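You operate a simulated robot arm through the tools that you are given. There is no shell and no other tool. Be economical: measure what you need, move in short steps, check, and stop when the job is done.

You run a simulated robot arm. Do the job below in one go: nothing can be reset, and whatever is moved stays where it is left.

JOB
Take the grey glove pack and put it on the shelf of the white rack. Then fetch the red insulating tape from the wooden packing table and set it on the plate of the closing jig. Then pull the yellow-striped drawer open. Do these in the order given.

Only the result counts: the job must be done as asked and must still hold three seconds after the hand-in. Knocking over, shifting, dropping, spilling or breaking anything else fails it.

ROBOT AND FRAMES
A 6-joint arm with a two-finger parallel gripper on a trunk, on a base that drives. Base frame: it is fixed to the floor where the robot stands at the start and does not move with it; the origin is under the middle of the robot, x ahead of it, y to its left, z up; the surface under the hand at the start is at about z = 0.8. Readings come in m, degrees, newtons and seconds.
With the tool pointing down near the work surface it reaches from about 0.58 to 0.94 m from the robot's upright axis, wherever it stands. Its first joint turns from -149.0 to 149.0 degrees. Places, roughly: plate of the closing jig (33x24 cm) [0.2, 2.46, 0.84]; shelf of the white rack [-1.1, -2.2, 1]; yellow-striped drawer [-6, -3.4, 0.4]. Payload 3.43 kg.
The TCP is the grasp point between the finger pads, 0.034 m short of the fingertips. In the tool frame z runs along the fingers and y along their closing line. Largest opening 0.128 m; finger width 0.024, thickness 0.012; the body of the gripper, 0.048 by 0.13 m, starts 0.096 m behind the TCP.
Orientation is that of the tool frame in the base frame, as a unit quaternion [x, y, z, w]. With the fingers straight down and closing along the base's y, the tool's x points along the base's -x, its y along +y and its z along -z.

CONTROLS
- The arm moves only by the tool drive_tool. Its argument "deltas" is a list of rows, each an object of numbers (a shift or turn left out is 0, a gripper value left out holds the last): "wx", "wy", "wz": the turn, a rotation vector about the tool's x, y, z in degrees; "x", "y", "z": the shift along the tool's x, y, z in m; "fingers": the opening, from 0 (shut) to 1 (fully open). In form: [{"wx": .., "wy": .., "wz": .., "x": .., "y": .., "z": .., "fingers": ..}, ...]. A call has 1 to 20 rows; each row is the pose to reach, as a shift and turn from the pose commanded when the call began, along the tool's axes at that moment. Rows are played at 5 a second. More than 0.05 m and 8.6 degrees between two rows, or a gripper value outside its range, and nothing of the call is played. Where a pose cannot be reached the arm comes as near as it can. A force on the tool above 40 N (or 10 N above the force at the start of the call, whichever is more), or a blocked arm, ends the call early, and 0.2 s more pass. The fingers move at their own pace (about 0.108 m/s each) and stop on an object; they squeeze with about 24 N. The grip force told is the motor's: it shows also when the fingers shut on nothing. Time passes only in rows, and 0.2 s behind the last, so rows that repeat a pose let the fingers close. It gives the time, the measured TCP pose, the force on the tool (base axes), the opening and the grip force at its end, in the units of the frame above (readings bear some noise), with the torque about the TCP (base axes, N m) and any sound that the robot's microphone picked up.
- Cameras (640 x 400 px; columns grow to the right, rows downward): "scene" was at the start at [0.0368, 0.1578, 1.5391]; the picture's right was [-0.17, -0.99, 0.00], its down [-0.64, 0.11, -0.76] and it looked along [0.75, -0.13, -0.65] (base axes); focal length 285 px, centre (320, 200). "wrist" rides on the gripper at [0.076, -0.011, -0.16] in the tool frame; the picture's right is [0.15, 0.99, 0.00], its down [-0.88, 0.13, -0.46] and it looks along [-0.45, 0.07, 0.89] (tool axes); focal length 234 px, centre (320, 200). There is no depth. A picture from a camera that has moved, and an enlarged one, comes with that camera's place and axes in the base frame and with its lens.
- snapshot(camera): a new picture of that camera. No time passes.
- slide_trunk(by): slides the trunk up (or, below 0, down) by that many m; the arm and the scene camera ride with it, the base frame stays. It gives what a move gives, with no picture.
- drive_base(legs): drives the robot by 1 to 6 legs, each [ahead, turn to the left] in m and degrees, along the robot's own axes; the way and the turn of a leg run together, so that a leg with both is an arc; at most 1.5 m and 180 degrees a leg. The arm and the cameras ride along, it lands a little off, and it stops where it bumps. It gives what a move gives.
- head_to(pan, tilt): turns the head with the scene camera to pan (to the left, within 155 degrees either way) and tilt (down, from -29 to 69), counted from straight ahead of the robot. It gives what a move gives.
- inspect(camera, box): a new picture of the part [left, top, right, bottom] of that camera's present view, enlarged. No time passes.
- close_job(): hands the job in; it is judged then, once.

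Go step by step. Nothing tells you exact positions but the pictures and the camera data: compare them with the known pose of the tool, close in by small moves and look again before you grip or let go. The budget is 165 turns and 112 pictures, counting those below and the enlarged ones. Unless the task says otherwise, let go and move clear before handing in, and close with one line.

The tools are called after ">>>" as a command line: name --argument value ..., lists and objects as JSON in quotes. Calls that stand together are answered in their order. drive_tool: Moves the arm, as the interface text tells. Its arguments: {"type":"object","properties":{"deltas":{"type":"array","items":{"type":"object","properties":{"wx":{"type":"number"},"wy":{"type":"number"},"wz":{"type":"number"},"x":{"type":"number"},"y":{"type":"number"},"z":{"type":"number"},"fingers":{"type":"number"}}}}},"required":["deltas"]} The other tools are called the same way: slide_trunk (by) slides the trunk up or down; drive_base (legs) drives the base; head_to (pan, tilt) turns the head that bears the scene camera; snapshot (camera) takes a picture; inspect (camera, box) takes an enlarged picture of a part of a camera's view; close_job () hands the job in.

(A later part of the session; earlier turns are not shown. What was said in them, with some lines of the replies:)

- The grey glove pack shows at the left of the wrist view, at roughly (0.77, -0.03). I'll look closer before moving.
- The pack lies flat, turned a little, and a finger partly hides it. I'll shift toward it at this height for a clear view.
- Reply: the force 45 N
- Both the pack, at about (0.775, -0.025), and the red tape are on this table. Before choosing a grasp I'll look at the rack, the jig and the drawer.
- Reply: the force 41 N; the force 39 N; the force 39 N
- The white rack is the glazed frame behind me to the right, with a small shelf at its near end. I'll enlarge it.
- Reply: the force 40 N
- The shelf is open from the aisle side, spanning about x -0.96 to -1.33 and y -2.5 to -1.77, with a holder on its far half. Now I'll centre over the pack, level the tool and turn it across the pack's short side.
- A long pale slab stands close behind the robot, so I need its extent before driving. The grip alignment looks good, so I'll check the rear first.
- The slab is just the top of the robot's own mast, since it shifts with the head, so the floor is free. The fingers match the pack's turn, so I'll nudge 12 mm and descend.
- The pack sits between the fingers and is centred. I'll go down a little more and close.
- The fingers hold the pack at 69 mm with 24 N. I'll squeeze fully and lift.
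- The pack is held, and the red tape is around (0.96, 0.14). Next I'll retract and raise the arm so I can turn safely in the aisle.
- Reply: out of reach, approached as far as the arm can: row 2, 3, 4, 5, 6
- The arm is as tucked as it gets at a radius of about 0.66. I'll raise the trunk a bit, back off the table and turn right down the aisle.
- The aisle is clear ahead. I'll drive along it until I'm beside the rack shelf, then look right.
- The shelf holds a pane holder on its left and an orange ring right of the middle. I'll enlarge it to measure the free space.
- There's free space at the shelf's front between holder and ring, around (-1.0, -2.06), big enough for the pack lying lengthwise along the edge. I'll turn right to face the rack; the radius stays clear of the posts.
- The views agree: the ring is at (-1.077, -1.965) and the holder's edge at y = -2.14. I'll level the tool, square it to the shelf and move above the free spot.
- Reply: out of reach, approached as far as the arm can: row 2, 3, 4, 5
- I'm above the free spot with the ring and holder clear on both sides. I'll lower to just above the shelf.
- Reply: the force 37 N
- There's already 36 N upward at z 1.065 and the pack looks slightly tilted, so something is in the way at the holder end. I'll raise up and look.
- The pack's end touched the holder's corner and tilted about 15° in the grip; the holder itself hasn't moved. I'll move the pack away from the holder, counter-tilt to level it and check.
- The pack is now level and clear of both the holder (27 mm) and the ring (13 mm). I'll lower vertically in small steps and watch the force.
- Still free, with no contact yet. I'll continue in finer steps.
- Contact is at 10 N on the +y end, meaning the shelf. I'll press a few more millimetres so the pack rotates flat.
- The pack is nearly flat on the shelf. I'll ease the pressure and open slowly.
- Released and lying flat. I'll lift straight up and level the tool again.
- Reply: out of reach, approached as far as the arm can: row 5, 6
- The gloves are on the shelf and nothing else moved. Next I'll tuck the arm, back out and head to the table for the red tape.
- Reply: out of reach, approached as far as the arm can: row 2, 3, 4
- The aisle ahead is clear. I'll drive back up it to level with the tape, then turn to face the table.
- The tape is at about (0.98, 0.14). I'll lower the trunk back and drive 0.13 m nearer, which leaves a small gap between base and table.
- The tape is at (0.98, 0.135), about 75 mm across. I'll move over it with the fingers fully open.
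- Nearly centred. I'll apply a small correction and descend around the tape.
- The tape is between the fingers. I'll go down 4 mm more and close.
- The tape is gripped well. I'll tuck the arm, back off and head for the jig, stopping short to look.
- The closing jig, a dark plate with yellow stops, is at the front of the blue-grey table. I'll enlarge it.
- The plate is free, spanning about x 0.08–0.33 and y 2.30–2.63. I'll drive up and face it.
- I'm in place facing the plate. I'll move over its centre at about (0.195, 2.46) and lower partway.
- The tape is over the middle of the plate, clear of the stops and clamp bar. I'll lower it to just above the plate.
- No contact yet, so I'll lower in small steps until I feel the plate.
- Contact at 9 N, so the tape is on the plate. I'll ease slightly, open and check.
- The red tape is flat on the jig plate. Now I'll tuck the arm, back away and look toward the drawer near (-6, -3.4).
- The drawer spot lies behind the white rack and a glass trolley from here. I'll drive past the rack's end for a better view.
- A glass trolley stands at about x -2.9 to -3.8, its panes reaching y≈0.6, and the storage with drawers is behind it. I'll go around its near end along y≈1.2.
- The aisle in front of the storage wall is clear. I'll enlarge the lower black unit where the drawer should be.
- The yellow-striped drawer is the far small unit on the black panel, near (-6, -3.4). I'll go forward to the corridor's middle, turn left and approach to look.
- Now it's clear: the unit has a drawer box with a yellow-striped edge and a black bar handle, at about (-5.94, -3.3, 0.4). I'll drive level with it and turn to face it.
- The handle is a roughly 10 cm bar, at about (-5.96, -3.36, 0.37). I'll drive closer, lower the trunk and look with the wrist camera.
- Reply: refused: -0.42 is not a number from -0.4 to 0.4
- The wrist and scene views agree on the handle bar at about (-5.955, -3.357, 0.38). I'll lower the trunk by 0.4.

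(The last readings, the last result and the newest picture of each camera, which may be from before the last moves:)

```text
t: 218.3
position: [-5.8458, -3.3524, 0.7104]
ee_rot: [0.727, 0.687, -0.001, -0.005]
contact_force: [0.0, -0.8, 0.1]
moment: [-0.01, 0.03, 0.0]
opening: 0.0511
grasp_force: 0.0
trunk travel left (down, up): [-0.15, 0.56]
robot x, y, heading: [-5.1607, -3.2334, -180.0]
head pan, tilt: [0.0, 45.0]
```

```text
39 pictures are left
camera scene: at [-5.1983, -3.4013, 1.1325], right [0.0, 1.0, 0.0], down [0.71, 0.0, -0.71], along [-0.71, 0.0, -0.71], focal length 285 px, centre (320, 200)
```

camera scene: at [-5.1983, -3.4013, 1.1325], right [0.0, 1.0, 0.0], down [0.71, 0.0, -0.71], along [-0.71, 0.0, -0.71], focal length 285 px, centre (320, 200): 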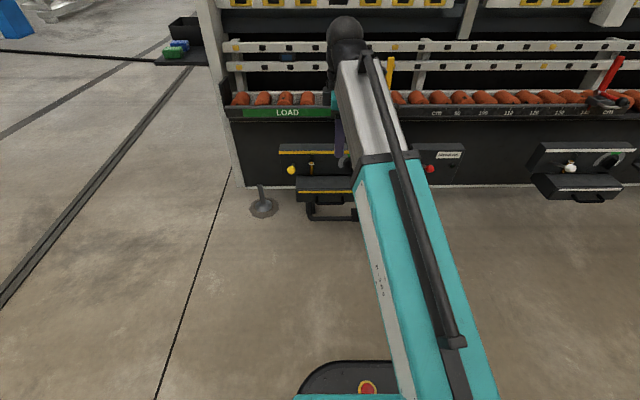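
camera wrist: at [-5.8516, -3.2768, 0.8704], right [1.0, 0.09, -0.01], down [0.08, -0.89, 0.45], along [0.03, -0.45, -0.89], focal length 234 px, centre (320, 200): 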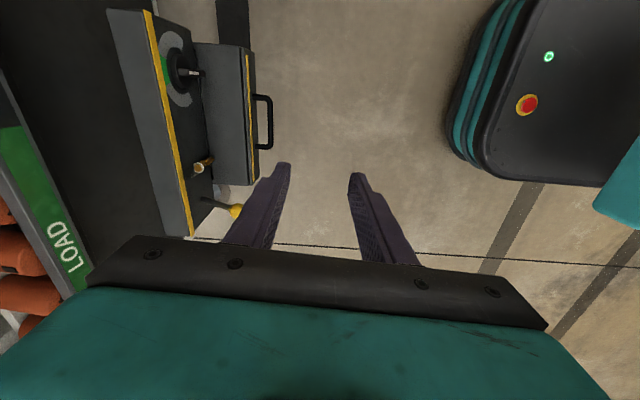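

I'll enlarge the unit to check the dial, the pin and the handle.

>>> inspect --camera "wrist" --box '[100, 0, 340, 240]'

```text
1.67 times, centred on (220, 120) of wrist
camera zoom: at [-5.8516, -3.2768, 0.8704], right [1.0, 0.09, -0.01], down [0.08, -0.89, 0.45], along [0.03, -0.45, -0.89], focal length 390 px, centre (487, 333)
```

zoom: 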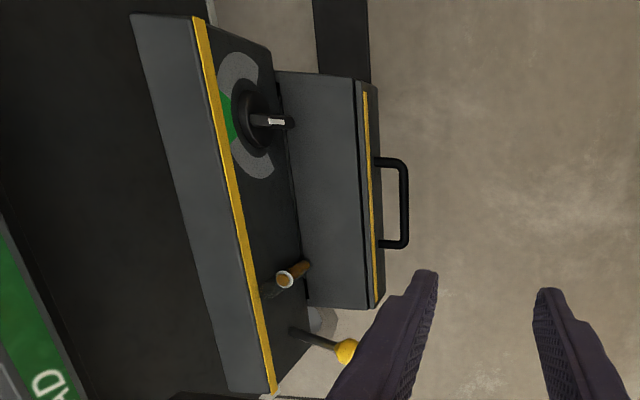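

The handle bar is at x≈-5.951 with roughly 2 cm of gap to the drawer face, centred at y≈-3.36. I'll bring the open fingers just above it, squared up.

>>> drive_tool --deltas '[{"wz": -1.7, "z": 0.045}, {"wz": -3.3, "z": 0.09}, {"wz": -3.3, "z": 0.13, "x": -0.004, "y": -0.02}, {"wz": -3.3, "z": 0.17, "x": -0.008, "y": -0.045}, {"wz": -3.3, "z": 0.21, "x": -0.012, "y": -0.07}, {"wz": -3.3, "z": 0.24, "x": -0.0127, "y": -0.0905}, {"wz": -3.3, "z": 0.24, "x": -0.0127, "y": -0.0905}]'

>>> snapshot --camera "wrist"

>>> inspect --camera "scene" --box '[260, 100, 420, 240]'

```text
t: 219.9
position: [-5.9354, -3.36, 0.4672]
ee_rot: [0.707, 0.707, -0.002, -0.005]
contact_force: [0.4, 1.1, -0.2]
moment: [0.0, -0.02, -0.01]
opening: 0.0511
grasp_force: 0.1
trunk travel left (down, up): [-0.15, 0.56]
robot x, y, heading: [-5.1647, -3.2304, -180.2]
head pan, tilt: [0.0, 45.0]
```

```text
37 pictures are left
camera wrist: at [-5.9456, -3.2838, 0.6273], right [0.99, 0.15, -0.01], down [0.14, -0.88, 0.45], along [0.06, -0.45, -0.89], focal length 234 px, centre (320, 200)
```

wrist: 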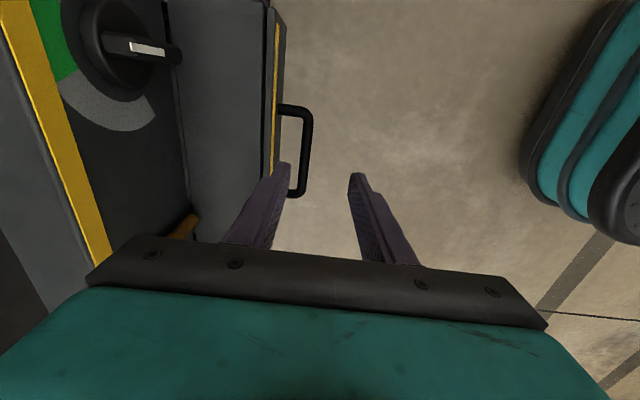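

```text
2.86 times, centred on (340, 170) of scene
camera zoom: at [-5.1983, -3.4013, 1.1325], right [0.0, 1.0, 0.0], down [0.71, 0.0, -0.71], along [-0.71, 0.0, -0.71], focal length 813 px, centre (263, 286)
```

zoom: 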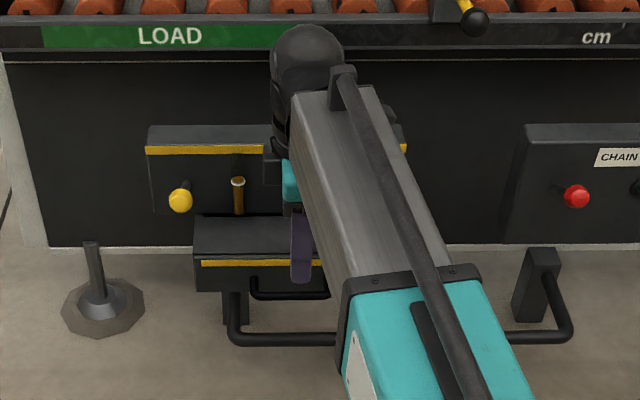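

The back finger tip at x≈-5.969 lines up with the middle of the gap behind the bar (-5.958 to -5.980). I'll descend straight in small steps.

>>> drive_tool --deltas '[{"z": 0.02}, {"z": 0.035}, {"z": 0.045}, {"z": 0.055}, {"z": 0.065}]'

>>> snapshot --camera "wrist"

```text
t: 221.1
position: [-5.9399, -3.3584, 0.404]
ee_rot: [0.706, 0.708, -0.002, -0.006]
contact_force: [0.2, 0.7, 0.6]
moment: [0.0, 0.02, -0.02]
opening: 0.0511
grasp_force: 0.1
trunk travel left (down, up): [-0.15, 0.56]
robot x, y, heading: [-5.1588, -3.2352, -179.9]
head pan, tilt: [0.0, 45.0]
```

```text
35 pictures are left
camera wrist: at [-5.951, -3.2835, 0.5644], right [0.99, 0.15, -0.01], down [0.14, -0.88, 0.45], along [0.06, -0.45, -0.89], focal length 234 px, centre (320, 200)
```

wrist: 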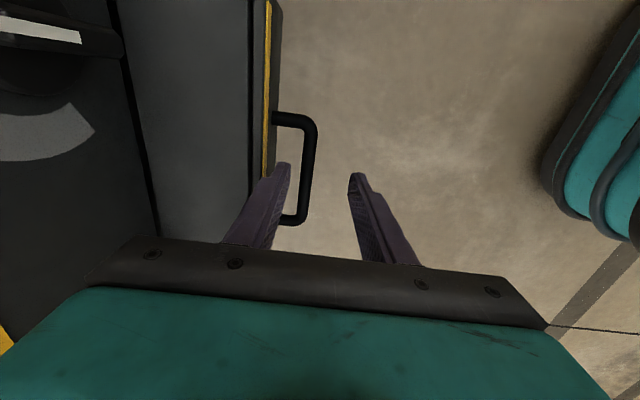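

No force, and the back finger is inside the handle. I'll go down 2 cm more and close.

>>> drive_tool --deltas '[{"z": 0.01}, {"z": 0.018}, {"z": 0.018, "fingers": 0.2}, {"z": 0.018, "fingers": 0.05}, {"z": 0.018, "fingers": 0}, {"z": 0.018, "fingers": 0}]'

>>> snapshot --camera "wrist"

```text
t: 222.5
position: [-5.9412, -3.3565, 0.3888]
ee_rot: [0.706, 0.708, -0.001, -0.006]
contact_force: [1.4, 1.7, 0.7]
moment: [-0.06, -0.1, 1.14]
opening: 0.0118
grasp_force: 45.0
trunk travel left (down, up): [-0.15, 0.56]
robot x, y, heading: [-5.1593, -3.231, -180.0]
head pan, tilt: [0.0, 45.0]
```

```text
34 pictures are left
camera wrist: at [-5.9517, -3.2822, 0.5484], right [0.99, 0.15, -0.01], down [0.14, -0.88, 0.45], along [0.06, -0.45, -0.89], focal length 234 px, centre (320, 200)
```

wrist: 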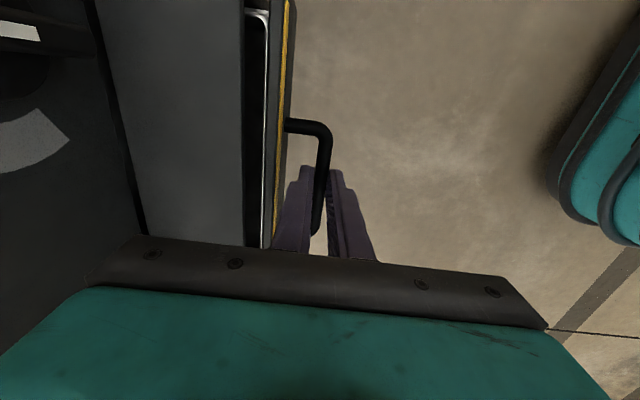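

The bar is gripped and the drawer has already come out about a centimetre, so it isn't locked. I'll pull it straight out.

>>> drive_tool --deltas '[{"y": 0.02}, {"y": 0.04}, {"y": 0.06}, {"y": 0.08}, {"y": 0.1}, {"y": 0.1}]'

>>> snapshot --camera "wrist"

>>> inspect --camera "scene" --box '[260, 120, 420, 260]'

```text
t: 223.9
position: [-5.8412, -3.355, 0.3876]
ee_rot: [0.707, 0.707, 0.001, -0.007]
contact_force: [0.4, 25.5, 1.7]
moment: [-0.09, -0.13, 1.08]
opening: 0.0117
grasp_force: 44.7
trunk travel left (down, up): [-0.15, 0.56]
robot x, y, heading: [-5.1612, -3.2325, -179.8]
head pan, tilt: [0.0, 45.0]
```

```text
33 pictures are left
camera wrist: at [-5.8518, -3.2818, 0.5488], right [0.99, 0.15, -0.01], down [0.13, -0.89, 0.44], along [0.06, -0.44, -0.9], focal length 234 px, centre (320, 200)
```

wrist: 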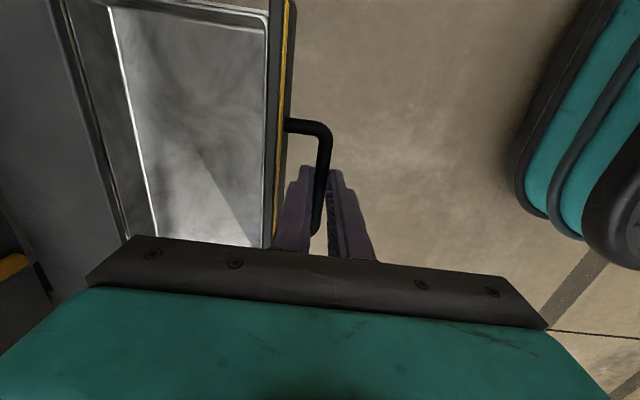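

```text
2.86 times, centred on (340, 190) of scene
camera zoom: at [-5.1982, -3.4006, 1.1327], right [0.0, 1.0, 0.0], down [0.71, 0.0, -0.71], along [-0.71, 0.0, -0.71], focal length 813 px, centre (263, 229)
```

zoom: 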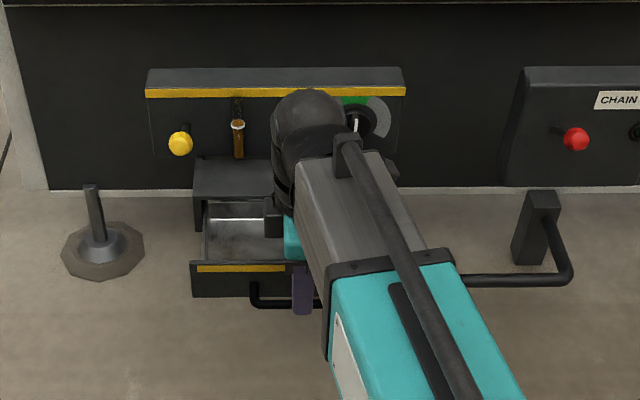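

The drawer is about 11 cm open and still moving. I'll pull gently a little further to find its end.

>>> drive_tool --deltas '[{"y": 0.01}, {"y": 0.02}, {"y": 0.03}, {"y": 0.04}, {"y": 0.05}]'

>>> snapshot --camera "wrist"

```text
t: 225.1
position: [-5.789, -3.3549, 0.3889]
ee_rot: [0.706, 0.708, -0.001, -0.009]
contact_force: [5.0, 17.2, 21.1]
moment: [1.48, -0.08, 1.08]
opening: 0.0121
grasp_force: 44.7
trunk travel left (down, up): [-0.15, 0.56]
robot x, y, heading: [-5.1608, -3.2317, -179.8]
head pan, tilt: [0.0, 45.0]
```

```text
31 pictures are left
camera wrist: at [-5.8004, -3.281, 0.5487], right [0.99, 0.15, -0.01], down [0.14, -0.88, 0.45], along [0.06, -0.44, -0.9], focal length 234 px, centre (320, 200)
```

wrist: 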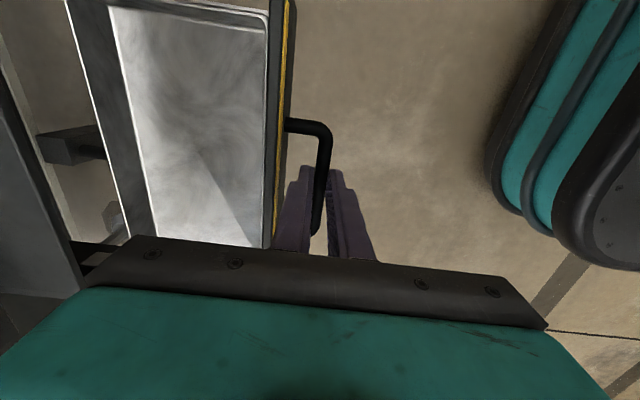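

There's a gap behind the tray and the vertical load rose, so I must check whether it's still on its runners.

>>> inspect --camera "scene" --box '[250, 120, 390, 260]'

>>> inspect --camera "wrist" --box '[0, 0, 320, 260]'

```text
2.86 times, centred on (320, 190) of scene
camera zoom: at [-5.1968, -3.4007, 1.1332], right [0.0, 1.0, 0.0], down [0.71, 0.0, -0.71], along [-0.71, 0.0, -0.71], focal length 813 px, centre (320, 229)
```

zoom: 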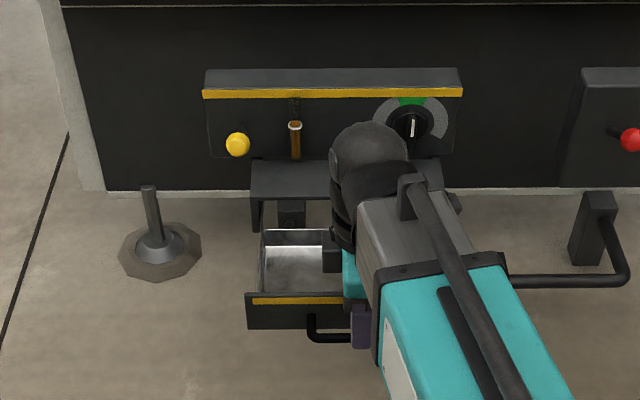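

```text
1.54 times, centred on (160, 130) of wrist
camera zoom: at [-5.8004, -3.281, 0.5487], right [0.99, 0.15, -0.01], down [0.14, -0.88, 0.45], along [0.06, -0.44, -0.9], focal length 360 px, centre (566, 308)
```

zoom: 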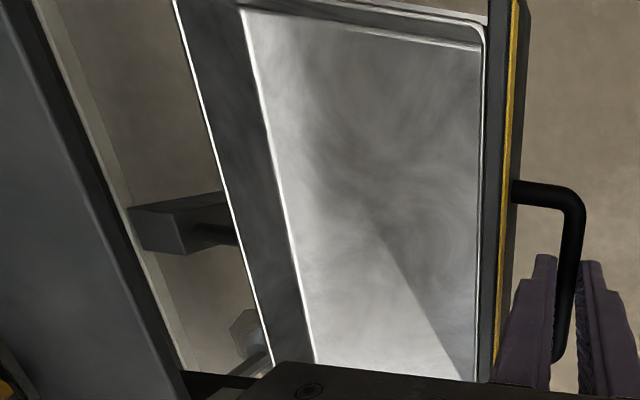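

I'll zoom in on the region between housing and tray to see whether rails connect them.

>>> inspect --camera "scene" --box '[295, 165, 345, 205]'

>>> inspect --camera "wrist" --box '[0, 200, 160, 300]'

```text
10.00 times, centred on (320, 185) of scene
camera zoom: at [-5.1968, -3.4007, 1.1332], right [0.0, 1.0, 0.0], down [0.71, 0.0, -0.71], along [-0.71, 0.0, -0.71], focal length 2847 px, centre (320, 350)
```

zoom: 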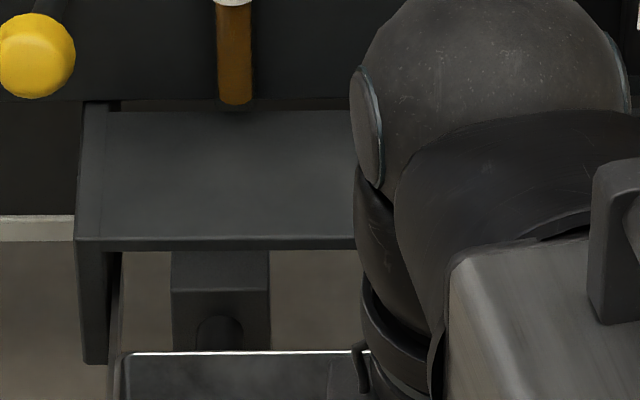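

```text
4.00 times, centred on (80, 250) of wrist
camera zoom: at [-5.8004, -3.281, 0.5487], right [0.99, 0.15, -0.01], down [0.14, -0.88, 0.45], along [0.06, -0.44, -0.9], focal length 937 px, centre (1280, 0)
```

zoom: 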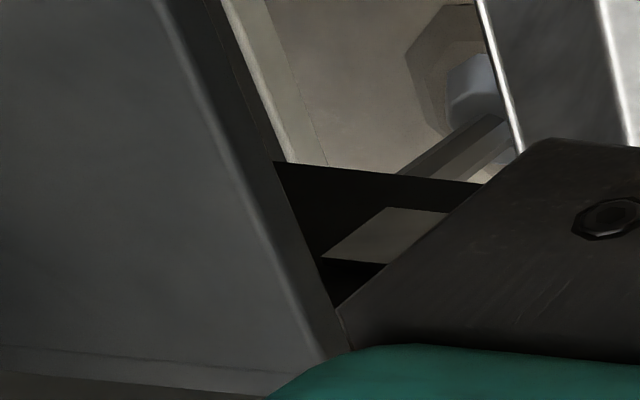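

Thin runner rails still link the tray to its housing, so it is sliding normally. I'll pull a little more to reach the end stop if it's near.

>>> drive_tool --deltas '[{"y": 0.01}, {"y": 0.02}, {"y": 0.03}]'

>>> inspect --camera "scene" --box '[250, 120, 390, 260]'

```text
t: 225.5
position: [-5.7879, -3.3553, 0.3879]
ee_rot: [0.707, 0.707, -0.008, -0.015]
contact_force: [0.1, 3.3, 7.8]
moment: [-0.53, -0.03, 1.16]
opening: 0.012
grasp_force: 45.1
trunk travel left (down, up): [-0.15, 0.56]
robot x, y, heading: [-5.1618, -3.2308, -180.0]
head pan, tilt: [0.0, 45.0]
stopped in row 2: the force on the tool passed its limit at 45 N (the readings are from after the stop); the commanded pose is now the measured one
```

```text
2.86 times, centred on (320, 190) of scene
camera zoom: at [-5.1979, -3.401, 1.1323], right [0.0, 1.0, 0.0], down [0.71, 0.0, -0.71], along [-0.71, 0.0, -0.71], focal length 813 px, centre (320, 229)
```

zoom: 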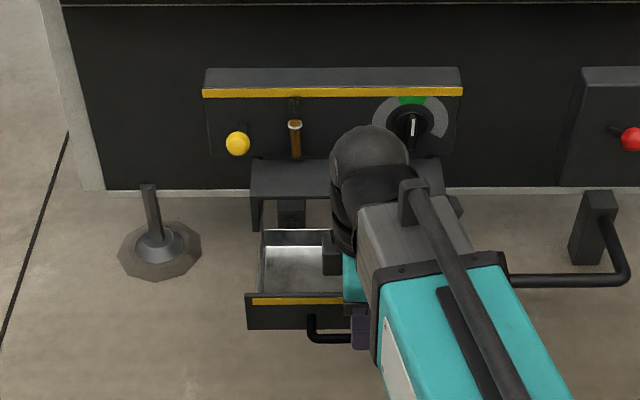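

It's at the end stop, fully open. I'll open the fingers slightly inside the handle and lift straight out.

>>> drive_tool --deltas '[{"fingers": 0.13}, {"fingers": 0.17}, {"fingers": 0.17}]'

>>> snapshot --camera "wrist"

```text
t: 226.3
position: [-5.787, -3.354, 0.387]
ee_rot: [0.708, 0.706, -0.006, -0.014]
contact_force: [-0.5, -0.3, 0.4]
moment: [0.03, 0.01, 0.0]
opening: 0.022
grasp_force: 0.1
trunk travel left (down, up): [-0.15, 0.56]
robot x, y, heading: [-5.1608, -3.232, -179.9]
head pan, tilt: [0.0, 45.0]
```

```text
25 pictures are left
camera wrist: at [-5.7952, -3.2812, 0.548], right [0.99, 0.14, -0.03], down [0.14, -0.89, 0.44], along [0.04, -0.44, -0.9], focal length 234 px, centre (320, 200)
```

wrist: 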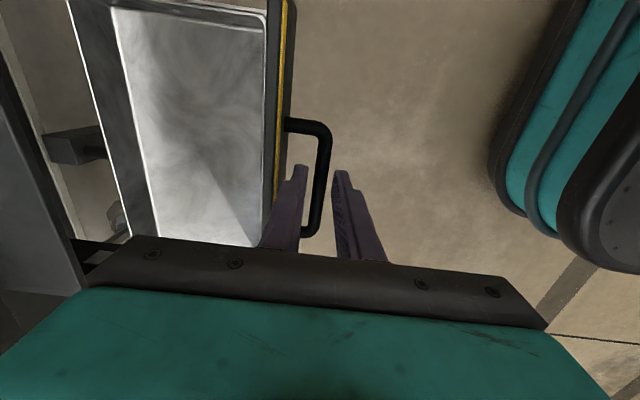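

No contact forces remain, so I'll lift straight out.

>>> drive_tool --deltas '[{"z": -0.02, "y": -0.0006}, {"z": -0.045, "y": -0.0013}, {"z": -0.08, "y": -0.0023}, {"z": -0.12, "y": -0.0034}, {"z": -0.16, "y": -0.0034}]'

>>> snapshot --camera "wrist"

>>> inspect --camera "scene" --box '[250, 120, 390, 260]'

```text
t: 227.5
position: [-5.7877, -3.3564, 0.5464]
ee_rot: [0.708, 0.706, -0.007, -0.014]
contact_force: [0.7, 0.8, 0.2]
moment: [-0.01, 0.0, 0.02]
opening: 0.022
grasp_force: 0.1
trunk travel left (down, up): [-0.15, 0.56]
robot x, y, heading: [-5.1607, -3.2313, -180.0]
head pan, tilt: [0.0, 45.0]
```

```text
24 pictures are left
camera wrist: at [-5.7954, -3.2825, 0.7076], right [0.99, 0.14, -0.03], down [0.14, -0.89, 0.44], along [0.04, -0.44, -0.9], focal length 234 px, centre (320, 200)
```

wrist: 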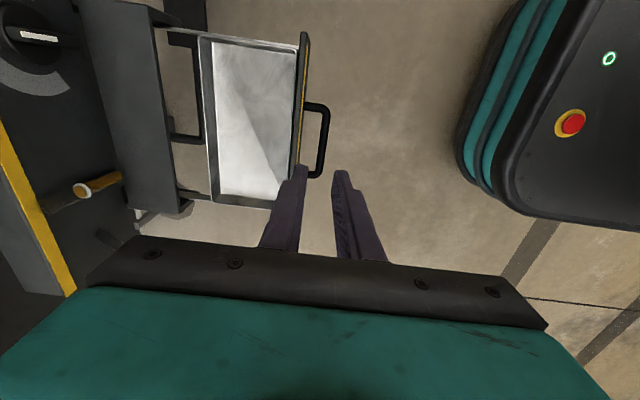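

```text
2.86 times, centred on (320, 190) of scene
camera zoom: at [-5.1986, -3.4013, 1.1325], right [0.0, 1.0, 0.0], down [0.71, 0.0, -0.71], along [-0.71, 0.0, -0.71], focal length 813 px, centre (320, 229)
```

zoom: 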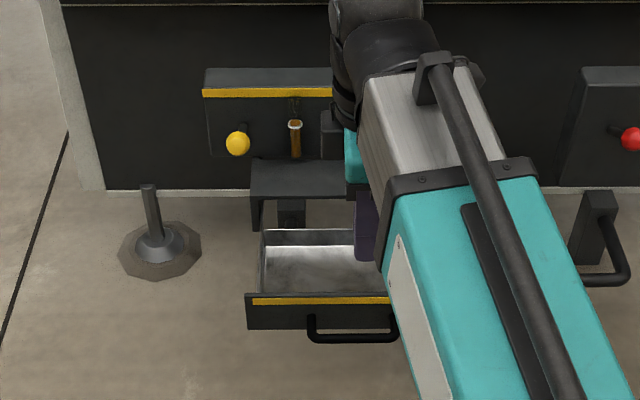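

The drawer hangs on both runners, fully open, and the hand is clear above it. The gloves are on the rack shelf and the tape is on the jig plate, so I'll hand in.

>>> close_job

```text
The job is handed in.
```

The glove pack is on the white rack's shelf, the red tape is on the closing jig's plate, and the yellow-striped drawer is open to its end stop. While I was placing the gloves, the pack touched the corner of the pane holder on the shelf, but the holder did not shift in the camera views.
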